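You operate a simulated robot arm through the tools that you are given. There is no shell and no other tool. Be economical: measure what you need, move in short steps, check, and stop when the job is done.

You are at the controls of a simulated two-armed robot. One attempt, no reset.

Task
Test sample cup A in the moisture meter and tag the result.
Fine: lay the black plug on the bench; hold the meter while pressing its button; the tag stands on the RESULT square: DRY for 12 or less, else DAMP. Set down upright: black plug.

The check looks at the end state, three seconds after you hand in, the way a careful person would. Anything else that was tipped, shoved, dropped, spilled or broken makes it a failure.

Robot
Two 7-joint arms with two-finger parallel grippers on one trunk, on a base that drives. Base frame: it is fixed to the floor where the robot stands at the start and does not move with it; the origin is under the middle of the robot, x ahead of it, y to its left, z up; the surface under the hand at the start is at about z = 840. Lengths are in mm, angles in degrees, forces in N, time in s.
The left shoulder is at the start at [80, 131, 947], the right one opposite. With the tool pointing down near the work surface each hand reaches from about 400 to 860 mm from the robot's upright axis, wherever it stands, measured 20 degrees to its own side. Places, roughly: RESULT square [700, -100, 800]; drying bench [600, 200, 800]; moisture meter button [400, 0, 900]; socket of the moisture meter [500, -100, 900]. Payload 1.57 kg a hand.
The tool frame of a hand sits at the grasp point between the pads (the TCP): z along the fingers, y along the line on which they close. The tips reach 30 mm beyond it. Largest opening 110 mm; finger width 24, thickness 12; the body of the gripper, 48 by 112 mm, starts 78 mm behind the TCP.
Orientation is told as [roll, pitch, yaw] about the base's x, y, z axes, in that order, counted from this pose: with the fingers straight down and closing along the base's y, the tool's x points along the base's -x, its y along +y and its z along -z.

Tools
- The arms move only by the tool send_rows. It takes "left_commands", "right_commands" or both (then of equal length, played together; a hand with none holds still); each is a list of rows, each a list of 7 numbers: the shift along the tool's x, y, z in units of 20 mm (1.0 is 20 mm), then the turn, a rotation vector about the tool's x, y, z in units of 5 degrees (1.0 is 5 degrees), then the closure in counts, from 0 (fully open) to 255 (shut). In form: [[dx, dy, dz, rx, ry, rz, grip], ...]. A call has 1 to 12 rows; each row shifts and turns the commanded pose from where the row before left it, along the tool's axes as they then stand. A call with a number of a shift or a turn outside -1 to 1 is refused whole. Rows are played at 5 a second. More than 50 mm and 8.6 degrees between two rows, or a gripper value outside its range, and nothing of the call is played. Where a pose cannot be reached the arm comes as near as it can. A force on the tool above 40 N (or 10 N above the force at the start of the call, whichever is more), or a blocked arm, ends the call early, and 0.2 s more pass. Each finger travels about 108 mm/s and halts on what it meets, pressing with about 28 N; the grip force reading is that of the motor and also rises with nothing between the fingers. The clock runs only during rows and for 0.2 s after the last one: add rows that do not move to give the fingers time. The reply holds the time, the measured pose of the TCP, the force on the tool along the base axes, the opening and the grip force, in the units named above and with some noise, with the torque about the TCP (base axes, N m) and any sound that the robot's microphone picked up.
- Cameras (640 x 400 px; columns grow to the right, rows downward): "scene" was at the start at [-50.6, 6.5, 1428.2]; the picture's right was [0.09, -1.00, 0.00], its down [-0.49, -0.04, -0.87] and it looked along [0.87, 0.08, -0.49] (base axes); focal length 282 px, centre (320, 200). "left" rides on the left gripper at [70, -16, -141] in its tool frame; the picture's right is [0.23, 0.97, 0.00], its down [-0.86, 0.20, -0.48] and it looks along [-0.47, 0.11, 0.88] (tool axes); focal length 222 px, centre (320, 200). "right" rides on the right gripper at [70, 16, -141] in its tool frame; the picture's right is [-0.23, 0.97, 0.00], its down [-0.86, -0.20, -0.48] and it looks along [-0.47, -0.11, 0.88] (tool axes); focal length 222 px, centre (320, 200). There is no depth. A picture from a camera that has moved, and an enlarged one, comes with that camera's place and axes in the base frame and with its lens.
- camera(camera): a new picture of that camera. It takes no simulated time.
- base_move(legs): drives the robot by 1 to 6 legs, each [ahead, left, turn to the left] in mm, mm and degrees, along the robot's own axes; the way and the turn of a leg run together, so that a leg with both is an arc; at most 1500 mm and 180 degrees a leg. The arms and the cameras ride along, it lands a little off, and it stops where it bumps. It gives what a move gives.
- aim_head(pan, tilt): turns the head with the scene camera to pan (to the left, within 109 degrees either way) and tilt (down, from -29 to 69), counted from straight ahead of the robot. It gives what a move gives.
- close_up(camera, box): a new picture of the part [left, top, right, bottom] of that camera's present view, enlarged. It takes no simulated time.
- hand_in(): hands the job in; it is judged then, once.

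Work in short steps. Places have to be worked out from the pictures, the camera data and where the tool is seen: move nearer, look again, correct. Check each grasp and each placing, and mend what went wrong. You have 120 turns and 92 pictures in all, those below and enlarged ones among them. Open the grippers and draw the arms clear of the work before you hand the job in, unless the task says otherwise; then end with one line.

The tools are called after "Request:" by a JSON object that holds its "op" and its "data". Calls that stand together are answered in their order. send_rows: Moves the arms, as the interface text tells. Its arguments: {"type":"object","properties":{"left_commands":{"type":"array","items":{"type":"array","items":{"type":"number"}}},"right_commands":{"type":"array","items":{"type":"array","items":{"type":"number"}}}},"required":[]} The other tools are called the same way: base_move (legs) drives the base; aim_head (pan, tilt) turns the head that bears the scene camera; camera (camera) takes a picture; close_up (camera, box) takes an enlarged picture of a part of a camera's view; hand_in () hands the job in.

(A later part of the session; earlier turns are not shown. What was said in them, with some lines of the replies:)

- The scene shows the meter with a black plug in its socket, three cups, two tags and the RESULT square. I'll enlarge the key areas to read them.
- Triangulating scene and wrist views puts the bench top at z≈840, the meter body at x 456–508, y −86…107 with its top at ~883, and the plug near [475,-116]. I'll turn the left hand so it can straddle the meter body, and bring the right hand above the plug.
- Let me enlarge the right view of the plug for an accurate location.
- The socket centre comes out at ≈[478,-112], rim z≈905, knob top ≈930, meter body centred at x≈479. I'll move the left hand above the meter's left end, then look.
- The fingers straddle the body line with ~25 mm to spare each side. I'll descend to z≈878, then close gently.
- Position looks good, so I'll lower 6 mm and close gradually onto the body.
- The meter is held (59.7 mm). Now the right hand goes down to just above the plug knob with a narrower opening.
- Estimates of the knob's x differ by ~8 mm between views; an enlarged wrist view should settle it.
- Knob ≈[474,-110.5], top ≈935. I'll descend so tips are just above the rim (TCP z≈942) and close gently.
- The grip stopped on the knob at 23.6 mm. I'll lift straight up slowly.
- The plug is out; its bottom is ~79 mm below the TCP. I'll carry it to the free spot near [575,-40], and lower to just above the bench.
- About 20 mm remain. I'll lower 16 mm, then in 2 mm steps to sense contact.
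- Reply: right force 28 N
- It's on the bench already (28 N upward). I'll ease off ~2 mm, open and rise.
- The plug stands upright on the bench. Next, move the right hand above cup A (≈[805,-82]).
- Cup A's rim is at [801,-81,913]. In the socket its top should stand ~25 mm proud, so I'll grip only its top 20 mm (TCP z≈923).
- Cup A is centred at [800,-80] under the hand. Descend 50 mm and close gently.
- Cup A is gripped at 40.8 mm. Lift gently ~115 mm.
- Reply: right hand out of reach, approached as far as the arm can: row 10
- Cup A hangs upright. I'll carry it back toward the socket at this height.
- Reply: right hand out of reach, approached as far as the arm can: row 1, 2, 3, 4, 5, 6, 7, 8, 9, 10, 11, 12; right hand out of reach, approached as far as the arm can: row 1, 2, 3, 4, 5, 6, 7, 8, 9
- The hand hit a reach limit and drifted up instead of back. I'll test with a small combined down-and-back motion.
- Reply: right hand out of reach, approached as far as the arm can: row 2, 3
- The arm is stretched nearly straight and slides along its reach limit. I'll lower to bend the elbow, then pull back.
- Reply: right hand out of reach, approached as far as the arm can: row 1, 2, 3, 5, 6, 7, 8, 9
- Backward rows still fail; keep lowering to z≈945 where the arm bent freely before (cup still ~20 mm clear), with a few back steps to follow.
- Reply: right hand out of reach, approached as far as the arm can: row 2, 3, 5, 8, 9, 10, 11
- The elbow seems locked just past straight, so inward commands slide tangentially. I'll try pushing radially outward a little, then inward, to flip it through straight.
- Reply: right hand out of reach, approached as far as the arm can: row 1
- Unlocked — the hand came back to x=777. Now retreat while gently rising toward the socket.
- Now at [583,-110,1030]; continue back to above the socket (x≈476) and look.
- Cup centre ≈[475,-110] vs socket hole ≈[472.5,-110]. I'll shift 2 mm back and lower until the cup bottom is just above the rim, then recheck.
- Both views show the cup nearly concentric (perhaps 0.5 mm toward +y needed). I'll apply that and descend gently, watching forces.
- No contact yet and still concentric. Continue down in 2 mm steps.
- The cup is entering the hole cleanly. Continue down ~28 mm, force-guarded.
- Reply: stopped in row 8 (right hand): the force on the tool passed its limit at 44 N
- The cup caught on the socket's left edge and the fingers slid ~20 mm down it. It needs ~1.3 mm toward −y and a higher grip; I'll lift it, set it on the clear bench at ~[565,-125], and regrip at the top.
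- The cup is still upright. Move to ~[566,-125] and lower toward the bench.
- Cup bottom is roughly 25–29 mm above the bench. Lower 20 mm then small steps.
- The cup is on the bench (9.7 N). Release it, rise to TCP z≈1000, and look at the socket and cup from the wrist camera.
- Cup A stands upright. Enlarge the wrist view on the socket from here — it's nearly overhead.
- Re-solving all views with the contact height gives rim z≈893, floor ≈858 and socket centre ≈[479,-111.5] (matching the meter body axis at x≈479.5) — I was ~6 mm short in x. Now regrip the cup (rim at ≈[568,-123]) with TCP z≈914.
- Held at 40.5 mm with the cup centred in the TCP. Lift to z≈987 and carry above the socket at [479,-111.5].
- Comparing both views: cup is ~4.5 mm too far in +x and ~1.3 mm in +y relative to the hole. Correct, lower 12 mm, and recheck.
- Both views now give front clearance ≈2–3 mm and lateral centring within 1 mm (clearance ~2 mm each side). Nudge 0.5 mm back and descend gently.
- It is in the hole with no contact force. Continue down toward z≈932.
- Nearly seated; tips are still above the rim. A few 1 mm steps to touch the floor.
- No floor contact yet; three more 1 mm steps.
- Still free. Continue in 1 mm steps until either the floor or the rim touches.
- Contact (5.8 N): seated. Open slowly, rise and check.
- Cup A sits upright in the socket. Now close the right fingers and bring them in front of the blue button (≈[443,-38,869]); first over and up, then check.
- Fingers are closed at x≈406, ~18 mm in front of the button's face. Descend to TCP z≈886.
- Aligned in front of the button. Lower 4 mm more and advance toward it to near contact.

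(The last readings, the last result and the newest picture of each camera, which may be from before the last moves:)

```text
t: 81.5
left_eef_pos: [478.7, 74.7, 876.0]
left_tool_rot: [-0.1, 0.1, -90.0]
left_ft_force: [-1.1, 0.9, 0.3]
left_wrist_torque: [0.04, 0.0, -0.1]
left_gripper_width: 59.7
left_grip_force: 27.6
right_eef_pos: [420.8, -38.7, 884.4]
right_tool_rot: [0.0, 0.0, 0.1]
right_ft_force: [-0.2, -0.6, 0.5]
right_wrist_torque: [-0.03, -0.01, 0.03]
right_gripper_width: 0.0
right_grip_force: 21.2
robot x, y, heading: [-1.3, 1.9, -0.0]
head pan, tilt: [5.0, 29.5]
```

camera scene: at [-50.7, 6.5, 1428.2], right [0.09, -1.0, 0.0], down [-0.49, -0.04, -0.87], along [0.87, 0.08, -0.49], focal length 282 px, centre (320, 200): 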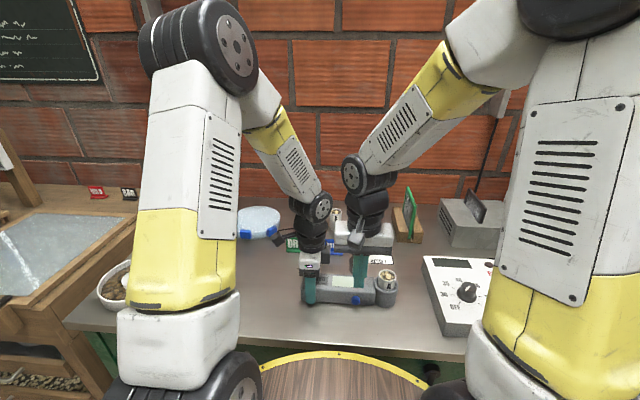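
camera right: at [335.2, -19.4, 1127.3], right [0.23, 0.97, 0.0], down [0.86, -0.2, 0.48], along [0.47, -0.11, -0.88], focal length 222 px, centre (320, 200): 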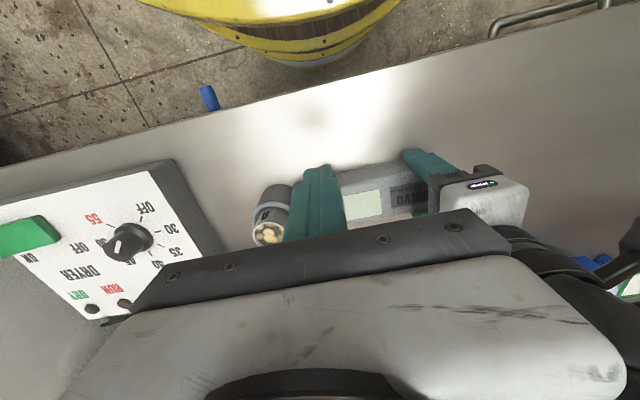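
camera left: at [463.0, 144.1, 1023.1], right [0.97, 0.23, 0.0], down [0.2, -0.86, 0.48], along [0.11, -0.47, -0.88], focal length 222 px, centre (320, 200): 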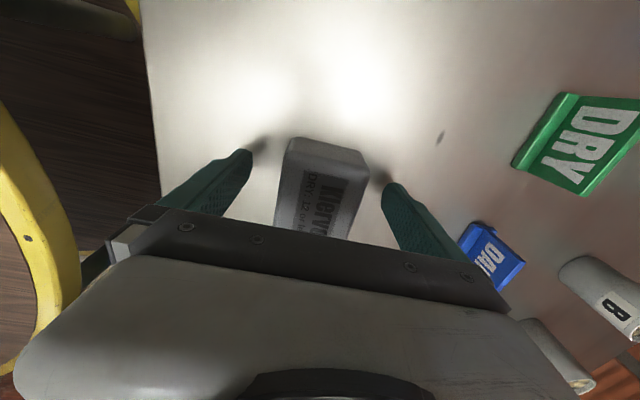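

No contact yet at x=421. Advance in 2 mm steps.

Request:
{"op": "send_rows", "data": {"right_commands": [[-0.1, 0, 0, 0, 0, 0, 255], [-0.1, 0, 0, 0, 0, 0, 255], [-0.1, 0, 0, 0, 0, 0, 255], [0, 0, 0, 0, 0, 0, 255]]}}

```text
t: 82.5
left_eef_pos: [480.0, 74.8, 878.2]
left_tool_rot: [0.0, 0.1, -90.0]
left_ft_force: [1.7, -0.4, 0.4]
left_wrist_torque: [0.28, 0.08, 0.24]
left_gripper_width: 60.0
left_grip_force: 28.1
right_eef_pos: [426.0, -37.3, 886.7]
right_tool_rot: [0.1, 0.1, 0.0]
right_ft_force: [-2.7, 1.4, -0.3]
right_wrist_torque: [0.04, 0.01, 0.0]
right_gripper_width: 0.0
right_grip_force: 21.6
robot x, y, heading: [0.5, 2.8, 0.1]
head pan, tilt: [5.0, 29.5]
```

Contact begins (fx −2.7 N). Press further in 1.5 mm steps and hold briefly.

Request:
{"op": "send_rows", "data": {"right_commands": [[-0.08, 0, 0, 0, 0, 0, 255], [-0.08, 0, 0, 0, 0, 0, 255], [-0.08, 0, 0, 0, 0, 0, 255], [0, 0, 0, 0, 0, 0, 255], [0, 0, 0, 0, 0, 0, 255]]}}

```text
t: 83.7
left_eef_pos: [480.9, 74.9, 875.0]
left_tool_rot: [-0.1, 0.1, -89.9]
left_ft_force: [7.3, -3.1, -0.4]
left_wrist_torque: [0.12, -0.02, 1.01]
left_gripper_width: 59.8
left_grip_force: 28.1
right_eef_pos: [431.7, -39.0, 885.2]
right_tool_rot: [0.0, 0.1, 0.0]
right_ft_force: [-8.4, 3.3, -2.1]
right_wrist_torque: [0.04, 0.22, 0.03]
right_gripper_width: 0.0
right_grip_force: 21.7
robot x, y, heading: [-2.3, 1.5, 0.1]
head pan, tilt: [5.0, 29.5]
heard: click
```

A click was heard. Retract straight back, rise, and look at the display.

Request:
{"op": "send_rows", "data": {"right_commands": [[0.3, 0, 0, 0, 0, 0, 255], [0.6, 0, 0, 0, 0, 0, 255], [0.4, 0, 0, 0, 0, 0, 255], [0, 0, -0.8, 0, 0, 0, 255], [0, 0, -1, 0, 0, 0, 255], [0, 0, -1, 0, 0, 0, 255], [0, 0, -1, 0, 0, 0, 255], [0, -0.5, -1, 0, 0, 0, 200], [0, -1, -1, 0, 0, 0, 150], [0, -1, 0, 0, 0, 0, 110], [0, -1, 0, 0, 0, 0, 110], [0, -1, 0, 0, 0, 0, 110]]}}

Request:
{"op": "close_up", "data": {"camera": "scene", "box": [295, 250, 415, 325]}}

```text
t: 86.3
left_eef_pos: [479.2, 75.0, 876.0]
left_tool_rot: [0.0, 0.0, -90.0]
left_ft_force: [-0.4, -0.4, 1.9]
left_wrist_torque: [0.6, 0.13, -0.02]
left_gripper_width: 59.7
left_grip_force: 27.7
right_eef_pos: [404.3, -127.5, 1001.3]
right_tool_rot: [0.0, 0.0, -0.1]
right_ft_force: [0.1, 1.1, -0.6]
right_wrist_torque: [0.01, 0.0, -0.01]
right_gripper_width: 62.6
right_grip_force: 0.1
robot x, y, heading: [-2.7, 0.6, -0.1]
head pan, tilt: [5.0, 29.5]
```

```text
5.33 times, centred on (355, 288) of scene
camera zoom: at [-50.7, 6.5, 1428.2], right [0.09, -1.0, 0.0], down [-0.49, -0.04, -0.87], along [0.87, 0.08, -0.49], focal length 1505 px, centre (133, -267)
```

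zoom: 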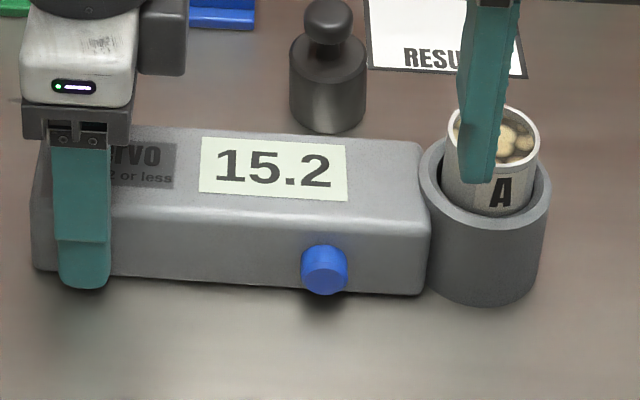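

Reading 15.2 > 12, so DAMP. Release the meter with the left hand and raise it, moving the right hand out of the way.

Request:
{"op": "send_rows", "data": {"left_commands": [[0, 0, 0, 0, 0, 0, 120], [0, 0, 0, 0, 0, 0, 90], [0, 0, 0, 0, 0, 0, 40], [0, 0, 0, 0, 0, 0, 0], [0, 0, 0, 0, 0, 0, 0], [0, 0, -0.5, 0, 0, 0, 0], [0, 0, -1, 0, 0, 0, 0], [0, 0, -1, 0, 0, 0, 0], [0, 0, -1, 0, 0, 0, 0], [0, 0, -1, 0, 0, 0, 0], [0, 0, -1, 0, 0, 0, 0], [0, 0, -1, 0, 0, 0, 0]], "right_commands": [[0, 0, -1, 0, 0, 0, 110], [0, 0, -1, 0, 0, 0, 110], [0, 0, -1, 0, 0, 0, 110], [0, 0, -1, 0, 0, 0, 110], [0, -1, 0, 0, 0, 0, 110], [0, -1, 0, 0, 0, 0, 110], [0, -1, 0, 0, 0, 0, 110], [0, -1, 0, 0, 0, 0, 110], [0, -1, 0, 0, 0, 0, 110], [0, -1, 0, 0, 0, 0, 110], [0, -1, 0, 0, 0, 0, 110], [0, -1, 0, 0, 0, 0, 110]]}}

Request:
{"op": "send_rows", "data": {"left_commands": [[-0.26, 0.95, 0, 0, 0, 0, 60], [-0.26, 0.95, 0, 0, 0, 0, 60], [-0.26, 0.95, 0, 0, 0, 0, 60], [-0.26, 0.95, 0, 0, 0, 0, 60], [-0.26, 0.95, 0, 0, 0, 0, 60], [-0.26, 0.95, 0, 0, 0, 0, 60], [-0.26, 0.95, 0, 0, 0, 0, 60], [-0.26, 0.95, 0, 0, 0, 0, 60], [-0.26, 0.95, 0, 0, 0, 0, 60], [0, 0, 0, 0, 0, 0, 60]]}}

Request:
{"op": "camera", "data": {"camera": "left"}}

Request:
{"op": "camera", "data": {"camera": "scene"}}

```text
t: 88.9
left_eef_pos: [480.9, 73.9, 1003.1]
left_tool_rot: [-0.2, 0.0, -90.0]
left_ft_force: [0.3, 0.1, -0.1]
left_wrist_torque: [0.03, -0.01, 0.02]
left_gripper_width: 110.2
left_grip_force: 0.1
right_eef_pos: [407.2, -289.1, 1081.1]
right_tool_rot: [0.1, 0.0, 0.1]
right_ft_force: [0.2, -0.4, 0.3]
right_wrist_torque: [0.0, 0.03, -0.02]
right_gripper_width: 62.5
right_grip_force: 0.2
robot x, y, heading: [0.5, -0.2, 0.0]
head pan, tilt: [5.0, 29.5]
```

```text
t: 91.1
left_eef_pos: [649.7, 28.5, 1007.3]
left_tool_rot: [0.0, 0.0, -90.0]
left_ft_force: [-0.4, 0.0, -0.5]
left_wrist_torque: [-0.02, -0.02, -0.01]
left_gripper_width: 84.0
left_grip_force: 0.1
right_eef_pos: [406.5, -287.9, 1081.8]
right_tool_rot: [0.0, 0.0, 0.0]
right_ft_force: [-0.2, 0.1, 0.3]
right_wrist_torque: [0.01, 0.01, 0.02]
right_gripper_width: 62.8
right_grip_force: 0.0
robot x, y, heading: [-1.3, 2.5, -0.0]
head pan, tilt: [5.0, 29.5]
```

```text
28 pictures are left
camera left: at [634.2, 98.1, 1148.1], right [0.97, 0.23, 0.0], down [0.2, -0.86, 0.48], along [0.11, -0.47, -0.88], focal length 222 px, centre (320, 200)
```

left: 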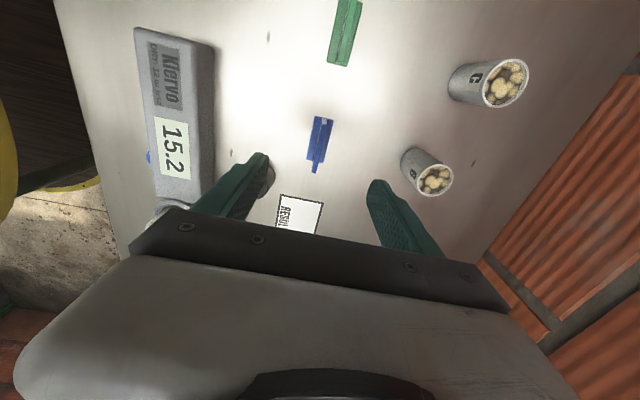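

```text
27 pictures are left
camera scene: at [-50.6, 6.4, 1428.2], right [0.09, -1.0, 0.0], down [-0.49, -0.04, -0.87], along [0.87, 0.08, -0.49], focal length 282 px, centre (320, 200)
```

scene: 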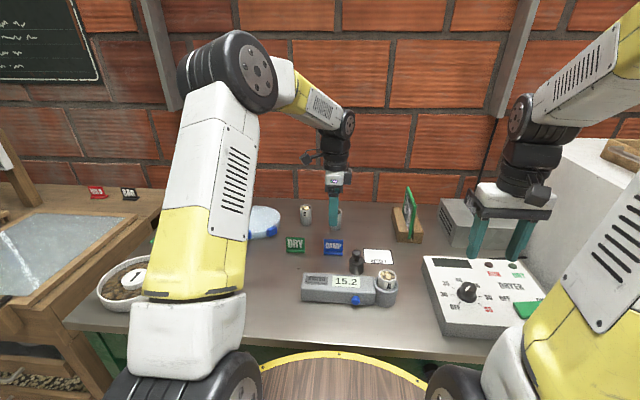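

Enlarge the left wrist view around the DAMP tag and RESULT square to measure them.

Request:
{"op": "close_up", "data": {"camera": "left", "box": [240, 90, 400, 240]}}

Request:
{"op": "close_up", "data": {"camera": "scene", "box": [310, 225, 400, 285]}}

```text
2.67 times, centred on (320, 165) of left
camera zoom: at [634.2, 98.1, 1148.1], right [0.97, 0.23, 0.0], down [0.2, -0.86, 0.48], along [0.11, -0.47, -0.88], focal length 592 px, centre (320, 293)
```

zoom: 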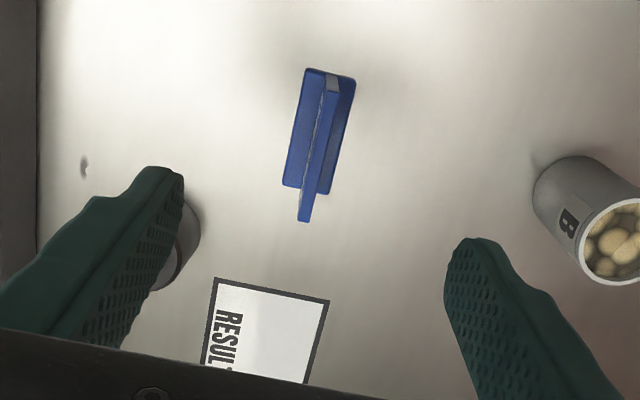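

```text
6.67 times, centred on (355, 255) of scene
camera zoom: at [-50.6, 6.4, 1428.2], right [0.09, -1.0, 0.0], down [-0.49, -0.04, -0.87], along [0.87, 0.08, -0.49], focal length 1881 px, centre (87, -167)
```

zoom: 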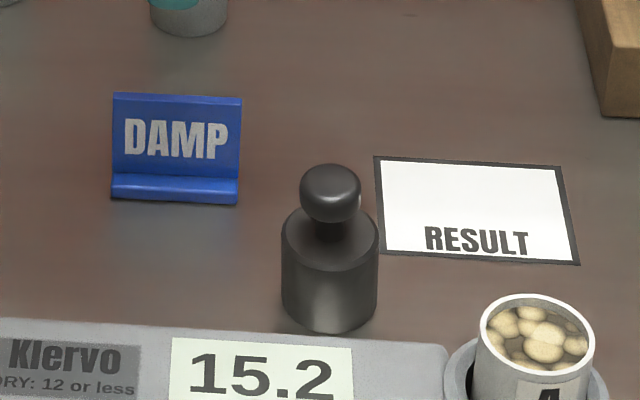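

The DAMP tag is at ≈[650,29], top z≈894; RESULT centre ≈[648,-112]. Descend the left hand over the tag (TCP z≈898) and check before closing.

Request:
{"op": "send_rows", "data": {"left_commands": [[0, 0, 0.9, 0, 0, 0, 90], [0, 0, 0.9, 0, 0, 0, 90], [0, 0, 0.9, 0, 0, 0, 90], [0, 0, 0.9, 0, 0, 0, 90], [0, 0, 0.9, 0, 0, 0, 90], [0, 0, 0.6, 0, 0, 0, 90], [0, 0, 0.3, 0, 0, 0, 90], [0, 0, 0, 0, 0, 0, 90]]}}

Request:
{"op": "camera", "data": {"camera": "left"}}

Request:
{"op": "close_up", "data": {"camera": "scene", "box": [310, 205, 410, 285]}}

```text
t: 92.9
left_eef_pos: [650.7, 29.4, 897.5]
left_tool_rot: [0.0, 0.1, -90.0]
left_ft_force: [-0.3, 1.0, 0.0]
left_wrist_torque: [0.0, 0.02, -0.03]
left_gripper_width: 71.2
left_grip_force: 0.0
right_eef_pos: [407.8, -289.3, 1080.9]
right_tool_rot: [0.0, -0.1, 0.1]
right_ft_force: [0.3, -0.7, 0.0]
right_wrist_torque: [-0.02, 0.01, -0.02]
right_gripper_width: 62.6
right_grip_force: 0.1
robot x, y, heading: [0.2, 1.3, -0.1]
head pan, tilt: [5.0, 29.5]
```

```text
24 pictures are left
camera left: at [634.3, 97.8, 1039.0], right [0.97, 0.23, 0.0], down [0.2, -0.86, 0.48], along [0.11, -0.47, -0.88], focal length 222 px, centre (320, 200)
```

left: 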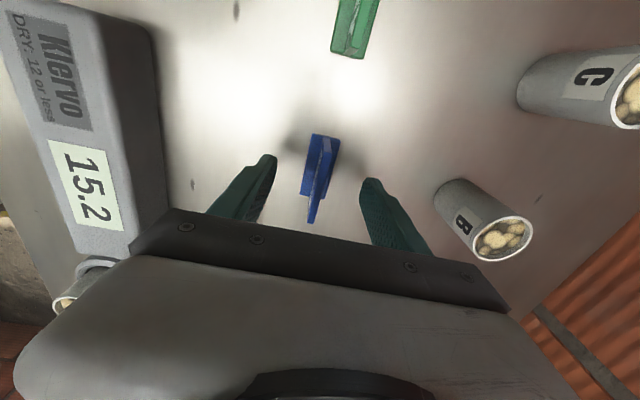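

```text
5.00 times, centred on (360, 245) of scene
camera zoom: at [-50.6, 6.4, 1428.2], right [0.09, -1.0, 0.0], down [-0.49, -0.04, -0.87], along [0.87, 0.08, -0.49], focal length 1411 px, centre (120, -25)
```

zoom: 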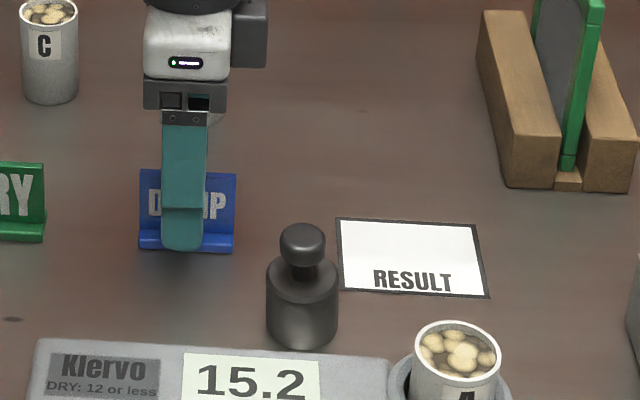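

The tag sits centrally between the fingers. Close gently on the plate, then lift 50 mm.

Request:
{"op": "send_rows", "data": {"left_commands": [[0, 0, 0, 0, 0, 0, 130], [0, 0, 0, 0, 0, 0, 180], [0, 0, 0, 0, 0, 0, 205], [0, 0, 0, 0, 0, 0, 220], [0, 0, 0, 0, 0, 0, 232], [0, 0, 0, 0, 0, 0, 245], [0, 0, 0, 0, 0, 0, 255], [0, 0, 0, 0, 0, 0, 255]]}}

Request:
{"op": "send_rows", "data": {"left_commands": [[0, 0, -0.3, 0, 0, 0, 255], [0, 0, -0.6, 0, 0, 0, 255], [0, 0, -0.8, 0, 0, 0, 255], [0, 0, -0.8, 0, 0, 0, 255], [0, 0, -0.8, 0, 0, 0, 255], [0, 0, -0.8, 0, 0, 0, 255], [0, 0, -0.5, 0, 0, 0, 255], [0, 0, 0, 0, 0, 0, 255]]}}

Request:
{"op": "close_up", "data": {"camera": "scene", "box": [310, 205, 410, 285]}}

```text
t: 94.7
left_eef_pos: [649.8, 28.9, 897.9]
left_tool_rot: [0.0, 0.0, -89.9]
left_ft_force: [-0.7, 0.7, 1.0]
left_wrist_torque: [0.03, 0.02, -0.01]
left_gripper_width: 4.7
left_grip_force: 25.3
right_eef_pos: [407.5, -289.3, 1081.5]
right_tool_rot: [0.0, -0.1, 0.0]
right_ft_force: [-0.3, 0.1, 0.6]
right_wrist_torque: [-0.04, -0.01, 0.01]
right_gripper_width: 62.6
right_grip_force: 0.2
robot x, y, heading: [-0.6, -0.2, -0.1]
head pan, tilt: [5.0, 29.5]
```

```text
t: 96.5
left_eef_pos: [649.7, 27.7, 988.7]
left_tool_rot: [0.1, 0.1, -89.9]
left_ft_force: [-0.7, -0.3, -1.5]
left_wrist_torque: [0.0, 0.03, 0.0]
left_gripper_width: 4.8
left_grip_force: 25.5
right_eef_pos: [407.8, -288.7, 1080.6]
right_tool_rot: [0.0, 0.0, 0.0]
right_ft_force: [-0.2, 0.0, 0.1]
right_wrist_torque: [0.01, 0.01, 0.02]
right_gripper_width: 62.7
right_grip_force: 0.0
robot x, y, heading: [-1.2, 0.9, -0.0]
head pan, tilt: [5.0, 29.5]
```

```text
5.00 times, centred on (360, 245) of scene
camera zoom: at [-50.6, 6.4, 1428.2], right [0.09, -1.0, 0.0], down [-0.49, -0.04, -0.87], along [0.87, 0.08, -0.49], focal length 1411 px, centre (120, -25)
```

zoom: 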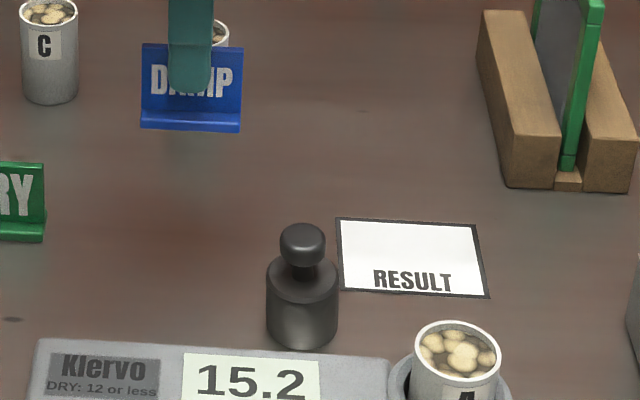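

Tag lifted cleanly. Carry it 140 mm to −y over the RESULT square and lower to ~10 mm above.

Request:
{"op": "send_rows", "data": {"left_commands": [[-0.5, 0, 0, 0, 0, 0, 255], [-0.9, 0, 0, 0, 0, 0, 255], [-0.9, 0, 0, 0, 0, 0, 255], [-0.9, 0, 0, 0, 0, 0, 255], [-0.9, -0.1, 0, 0, 0, 0, 255], [-0.9, 0, 0, 0, 0, 0, 255], [-0.9, 0, 0, 0, 0, 0, 255], [-0.7, 0, 0.5, 0, 0, 0, 255], [-0.4, 0, 0.9, 0, 0, 0, 255], [0, 0, 0.9, 0, 0, 0, 255], [0, 0, 0.9, 0, 0, 0, 255], [0, 0, 0.6, 0, 0, 0, 255]]}}

Request:
{"op": "close_up", "data": {"camera": "scene", "box": [330, 215, 430, 295]}}

```text
t: 99.1
left_eef_pos: [648.9, -112.8, 913.6]
left_tool_rot: [-0.1, -0.1, -90.0]
left_ft_force: [-0.9, -0.2, 0.5]
left_wrist_torque: [0.01, 0.0, 0.01]
left_gripper_width: 4.7
left_grip_force: 24.9
right_eef_pos: [406.3, -288.6, 1081.9]
right_tool_rot: [0.0, 0.0, 0.0]
right_ft_force: [-0.8, 0.2, 0.0]
right_wrist_torque: [-0.02, -0.05, 0.02]
right_gripper_width: 62.7
right_grip_force: 0.1
robot x, y, heading: [0.5, 1.8, 0.1]
head pan, tilt: [5.0, 29.5]
```

```text
5.00 times, centred on (380, 255) of scene
camera zoom: at [-50.7, 6.4, 1428.2], right [0.09, -1.0, 0.0], down [-0.49, -0.04, -0.87], along [0.87, 0.08, -0.49], focal length 1411 px, centre (20, -75)
```

zoom: 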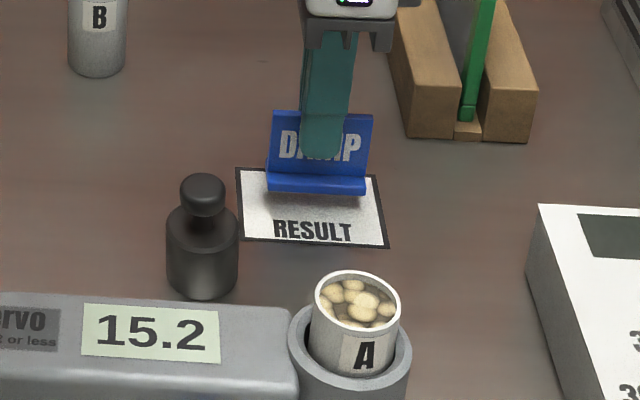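

It will land well centred on the square. Lower 12 mm and then feel for contact.

Request:
{"op": "send_rows", "data": {"left_commands": [[0, 0, 0.3, 0, 0, 0, 255], [0, 0, 0.3, 0, 0, 0, 255], [0, 0, 0.08, 0, 0, 0, 255], [0, 0, 0.08, 0, 0, 0, 255], [0, 0, 0, 0, 0, 0, 255]]}}

Request:
{"op": "close_up", "data": {"camera": "scene", "box": [330, 215, 430, 295]}}

```text
t: 100.3
left_eef_pos: [649.9, -112.5, 898.8]
left_tool_rot: [0.0, 0.0, -90.1]
left_ft_force: [1.1, 0.3, -0.2]
left_wrist_torque: [0.02, 0.01, 0.01]
left_gripper_width: 4.5
left_grip_force: 25.4
right_eef_pos: [405.9, -290.0, 1082.8]
right_tool_rot: [0.0, 0.0, 0.1]
right_ft_force: [0.8, 0.8, 0.8]
right_wrist_torque: [-0.01, -0.01, 0.01]
right_gripper_width: 62.6
right_grip_force: 0.1
robot x, y, heading: [0.5, 2.1, 0.2]
head pan, tilt: [5.0, 29.5]
```

```text
5.00 times, centred on (380, 255) of scene
camera zoom: at [-50.6, 6.4, 1428.2], right [0.09, -1.0, 0.0], down [-0.49, -0.04, -0.87], along [0.87, 0.08, -0.49], focal length 1411 px, centre (20, -75)
```

zoom: 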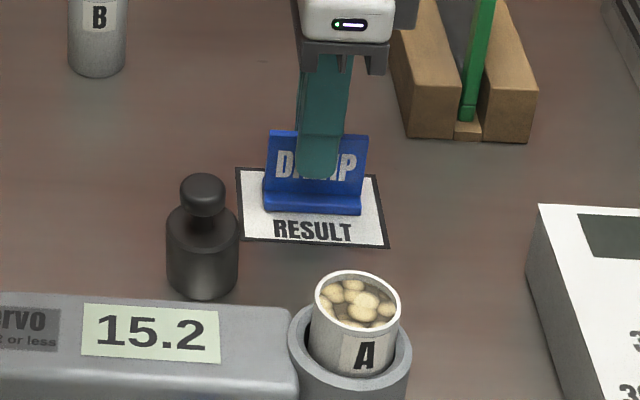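

Nearly touching and centred. One or two more 1 mm steps to contact.

Request:
{"op": "send_rows", "data": {"left_commands": [[0, 0, 0.05, 0, 0, 0, 255], [0, 0, 0.04, 0, 0, 0, 255], [0, 0, 0, 0, 0, 0, 255]]}}

```text
t: 101.1
left_eef_pos: [650.5, -112.0, 897.3]
left_tool_rot: [0.1, 0.0, -90.0]
left_ft_force: [0.3, -1.0, 11.1]
left_wrist_torque: [0.0, 0.0, 0.0]
left_gripper_width: 4.9
left_grip_force: 25.0
right_eef_pos: [407.5, -289.0, 1081.1]
right_tool_rot: [0.0, 0.1, 0.0]
right_ft_force: [-0.3, 0.6, -0.2]
right_wrist_torque: [-0.02, -0.01, -0.02]
right_gripper_width: 62.4
right_grip_force: 0.0
robot x, y, heading: [-2.3, -3.2, -0.1]
head pan, tilt: [5.0, 29.5]
```

Contact (11 N). Ease off, open evenly, and rise straight up.

Request:
{"op": "send_rows", "data": {"left_commands": [[0, 0, -0.03, 0, 0, 0, 250], [0, 0, 0, 0, 0, 0, 225], [0, 0, 0, 0, 0, 0, 190], [0, 0, 0, 0, 0, 0, 140], [0, 0, 0, 0, 0, 0, 110], [0, 0, -0.5, 0, 0, 0, 110], [0, 0, -0.9, 0, 0, 0, 110], [0, 0, -0.9, 0, 0, 0, 110], [0, 0, -0.9, 0, 0, 0, 110], [0, 0, -0.9, 0, 0, 0, 110], [0, 0, -0.9, 0, 0, 0, 110], [0, 0, -0.9, 0, 0, 0, 110]]}}

Request:
{"op": "send_rows", "data": {"left_commands": [[0.9, -0.4, -0.5, 0, 0, 0, 60], [0.9, -0.4, -0.5, 0, 0, 0, 0], [0.9, -0.4, -0.5, 0, 0, 0, 0], [0.9, -0.4, -0.5, 0, 0, 0, 0], [0.9, -0.4, -0.5, 0, 0, 0, 0], [0.9, -0.4, 0, 0, 0, 0, 0], [0.9, -0.4, 0, 0, 0, 0, 0], [0.9, -0.4, 0, 0, 0, 0, 0], [0.9, 0, 0, 0, 0, 0, 0], [0.9, 0, 0, 0, 0, 0, 0], [0.9, 0, 0, 0, 0, 0, 0], [0.9, 0, 0, 0, 0, 0, 0]]}}

Request:
{"op": "camera", "data": {"camera": "scene"}}

Request:
{"op": "close_up", "data": {"camera": "scene", "box": [270, 190, 430, 310]}}

```text
t: 103.7
left_eef_pos: [649.2, -110.2, 1016.9]
left_tool_rot: [0.0, 0.0, -90.0]
left_ft_force: [-0.1, 0.0, 0.4]
left_wrist_torque: [0.0, 0.01, -0.02]
left_gripper_width: 62.7
left_grip_force: 0.0
right_eef_pos: [406.5, -289.3, 1081.2]
right_tool_rot: [0.0, 0.0, 0.0]
right_ft_force: [-0.8, -0.1, 0.3]
right_wrist_torque: [-0.01, -0.05, -0.02]
right_gripper_width: 62.6
right_grip_force: 0.1
robot x, y, heading: [-2.6, -2.9, 0.1]
head pan, tilt: [5.0, 29.5]
```

```text
t: 106.3
left_eef_pos: [582.8, 103.1, 1063.8]
left_tool_rot: [0.0, 0.0, -90.1]
left_ft_force: [0.4, -0.5, 0.1]
left_wrist_torque: [-0.03, 0.01, -0.01]
left_gripper_width: 109.9
left_grip_force: 0.0
right_eef_pos: [407.4, -290.2, 1081.9]
right_tool_rot: [0.0, 0.0, 0.0]
right_ft_force: [-0.2, -0.3, -1.2]
right_wrist_torque: [0.04, 0.01, 0.0]
right_gripper_width: 62.9
right_grip_force: 0.0
robot x, y, heading: [0.0, 3.0, -0.1]
head pan, tilt: [5.0, 29.5]
```

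```text
19 pictures are left
camera scene: at [-50.6, 6.3, 1428.2], right [0.09, -1.0, 0.0], down [-0.49, -0.04, -0.87], along [0.87, 0.08, -0.49], focal length 282 px, centre (320, 200)
```

scene: 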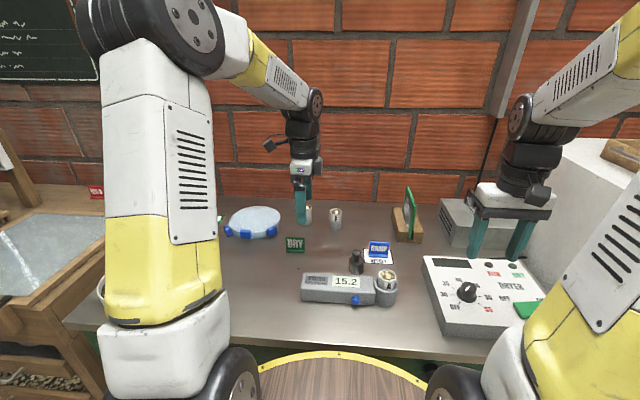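

```text
3.33 times, centred on (350, 250) of scene
camera zoom: at [-50.6, 6.3, 1428.2], right [0.09, -1.0, 0.0], down [-0.49, -0.04, -0.87], along [0.87, 0.08, -0.49], focal length 940 px, centre (220, 33)
```

zoom: 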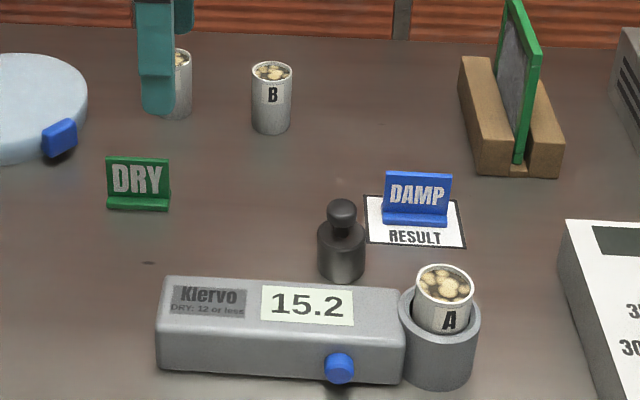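

The tag stands on RESULT, the plug is upright, cup A is in the meter reading 15.2. Raise the left hand a bit more and open the right fully before handing in.

Request:
{"op": "send_rows", "data": {"left_commands": [[0.9, 0, -0.9, 0, 0, 0, 0], [0.9, 0, -0.9, 0, 0, 0, 0], [0.9, 0, -0.9, 0, 0, 0, 0], [0.9, 0, -0.9, 0, 0, 0, 0], [0, 0, 0, 0, 0, 0, 0]], "right_commands": [[0, 0, -0.5, 0, 0, 0, 60], [0, 0, -0.5, 0, 0, 0, 0], [0, 0, 0, 0, 0, 0, 0], [0, 0, 0, 0, 0, 0, 0], [0, 0, 0, 0, 0, 0, 0]]}}

Request:
{"op": "hand_in", "data": {}}

```text
t: 107.5
left_eef_pos: [584.8, 176.2, 1134.5]
left_tool_rot: [0.0, -0.1, -90.0]
left_ft_force: [0.5, -0.7, 0.7]
left_wrist_torque: [0.0, 0.02, 0.02]
left_gripper_width: 110.1
left_grip_force: 0.0
right_eef_pos: [407.2, -287.4, 1100.2]
right_tool_rot: [0.0, 0.1, 0.0]
right_ft_force: [0.7, -0.2, 0.4]
right_wrist_torque: [0.0, -0.02, -0.01]
right_gripper_width: 109.8
right_grip_force: 0.0
robot x, y, heading: [0.8, 3.2, 0.1]
head pan, tilt: [5.0, 29.5]
```

```text
The job is handed in.
```

Cup A read 15.2 in the meter, which is over 12, so the DAMP tag is standing on the RESULT square. Cup A is still upright in the meter's socket, and the black plug is upright on the bench. On the first try the cup caught on the socket rim, so I set it down on the bench, regripped it and reseated it; nothing spilled that I could see.
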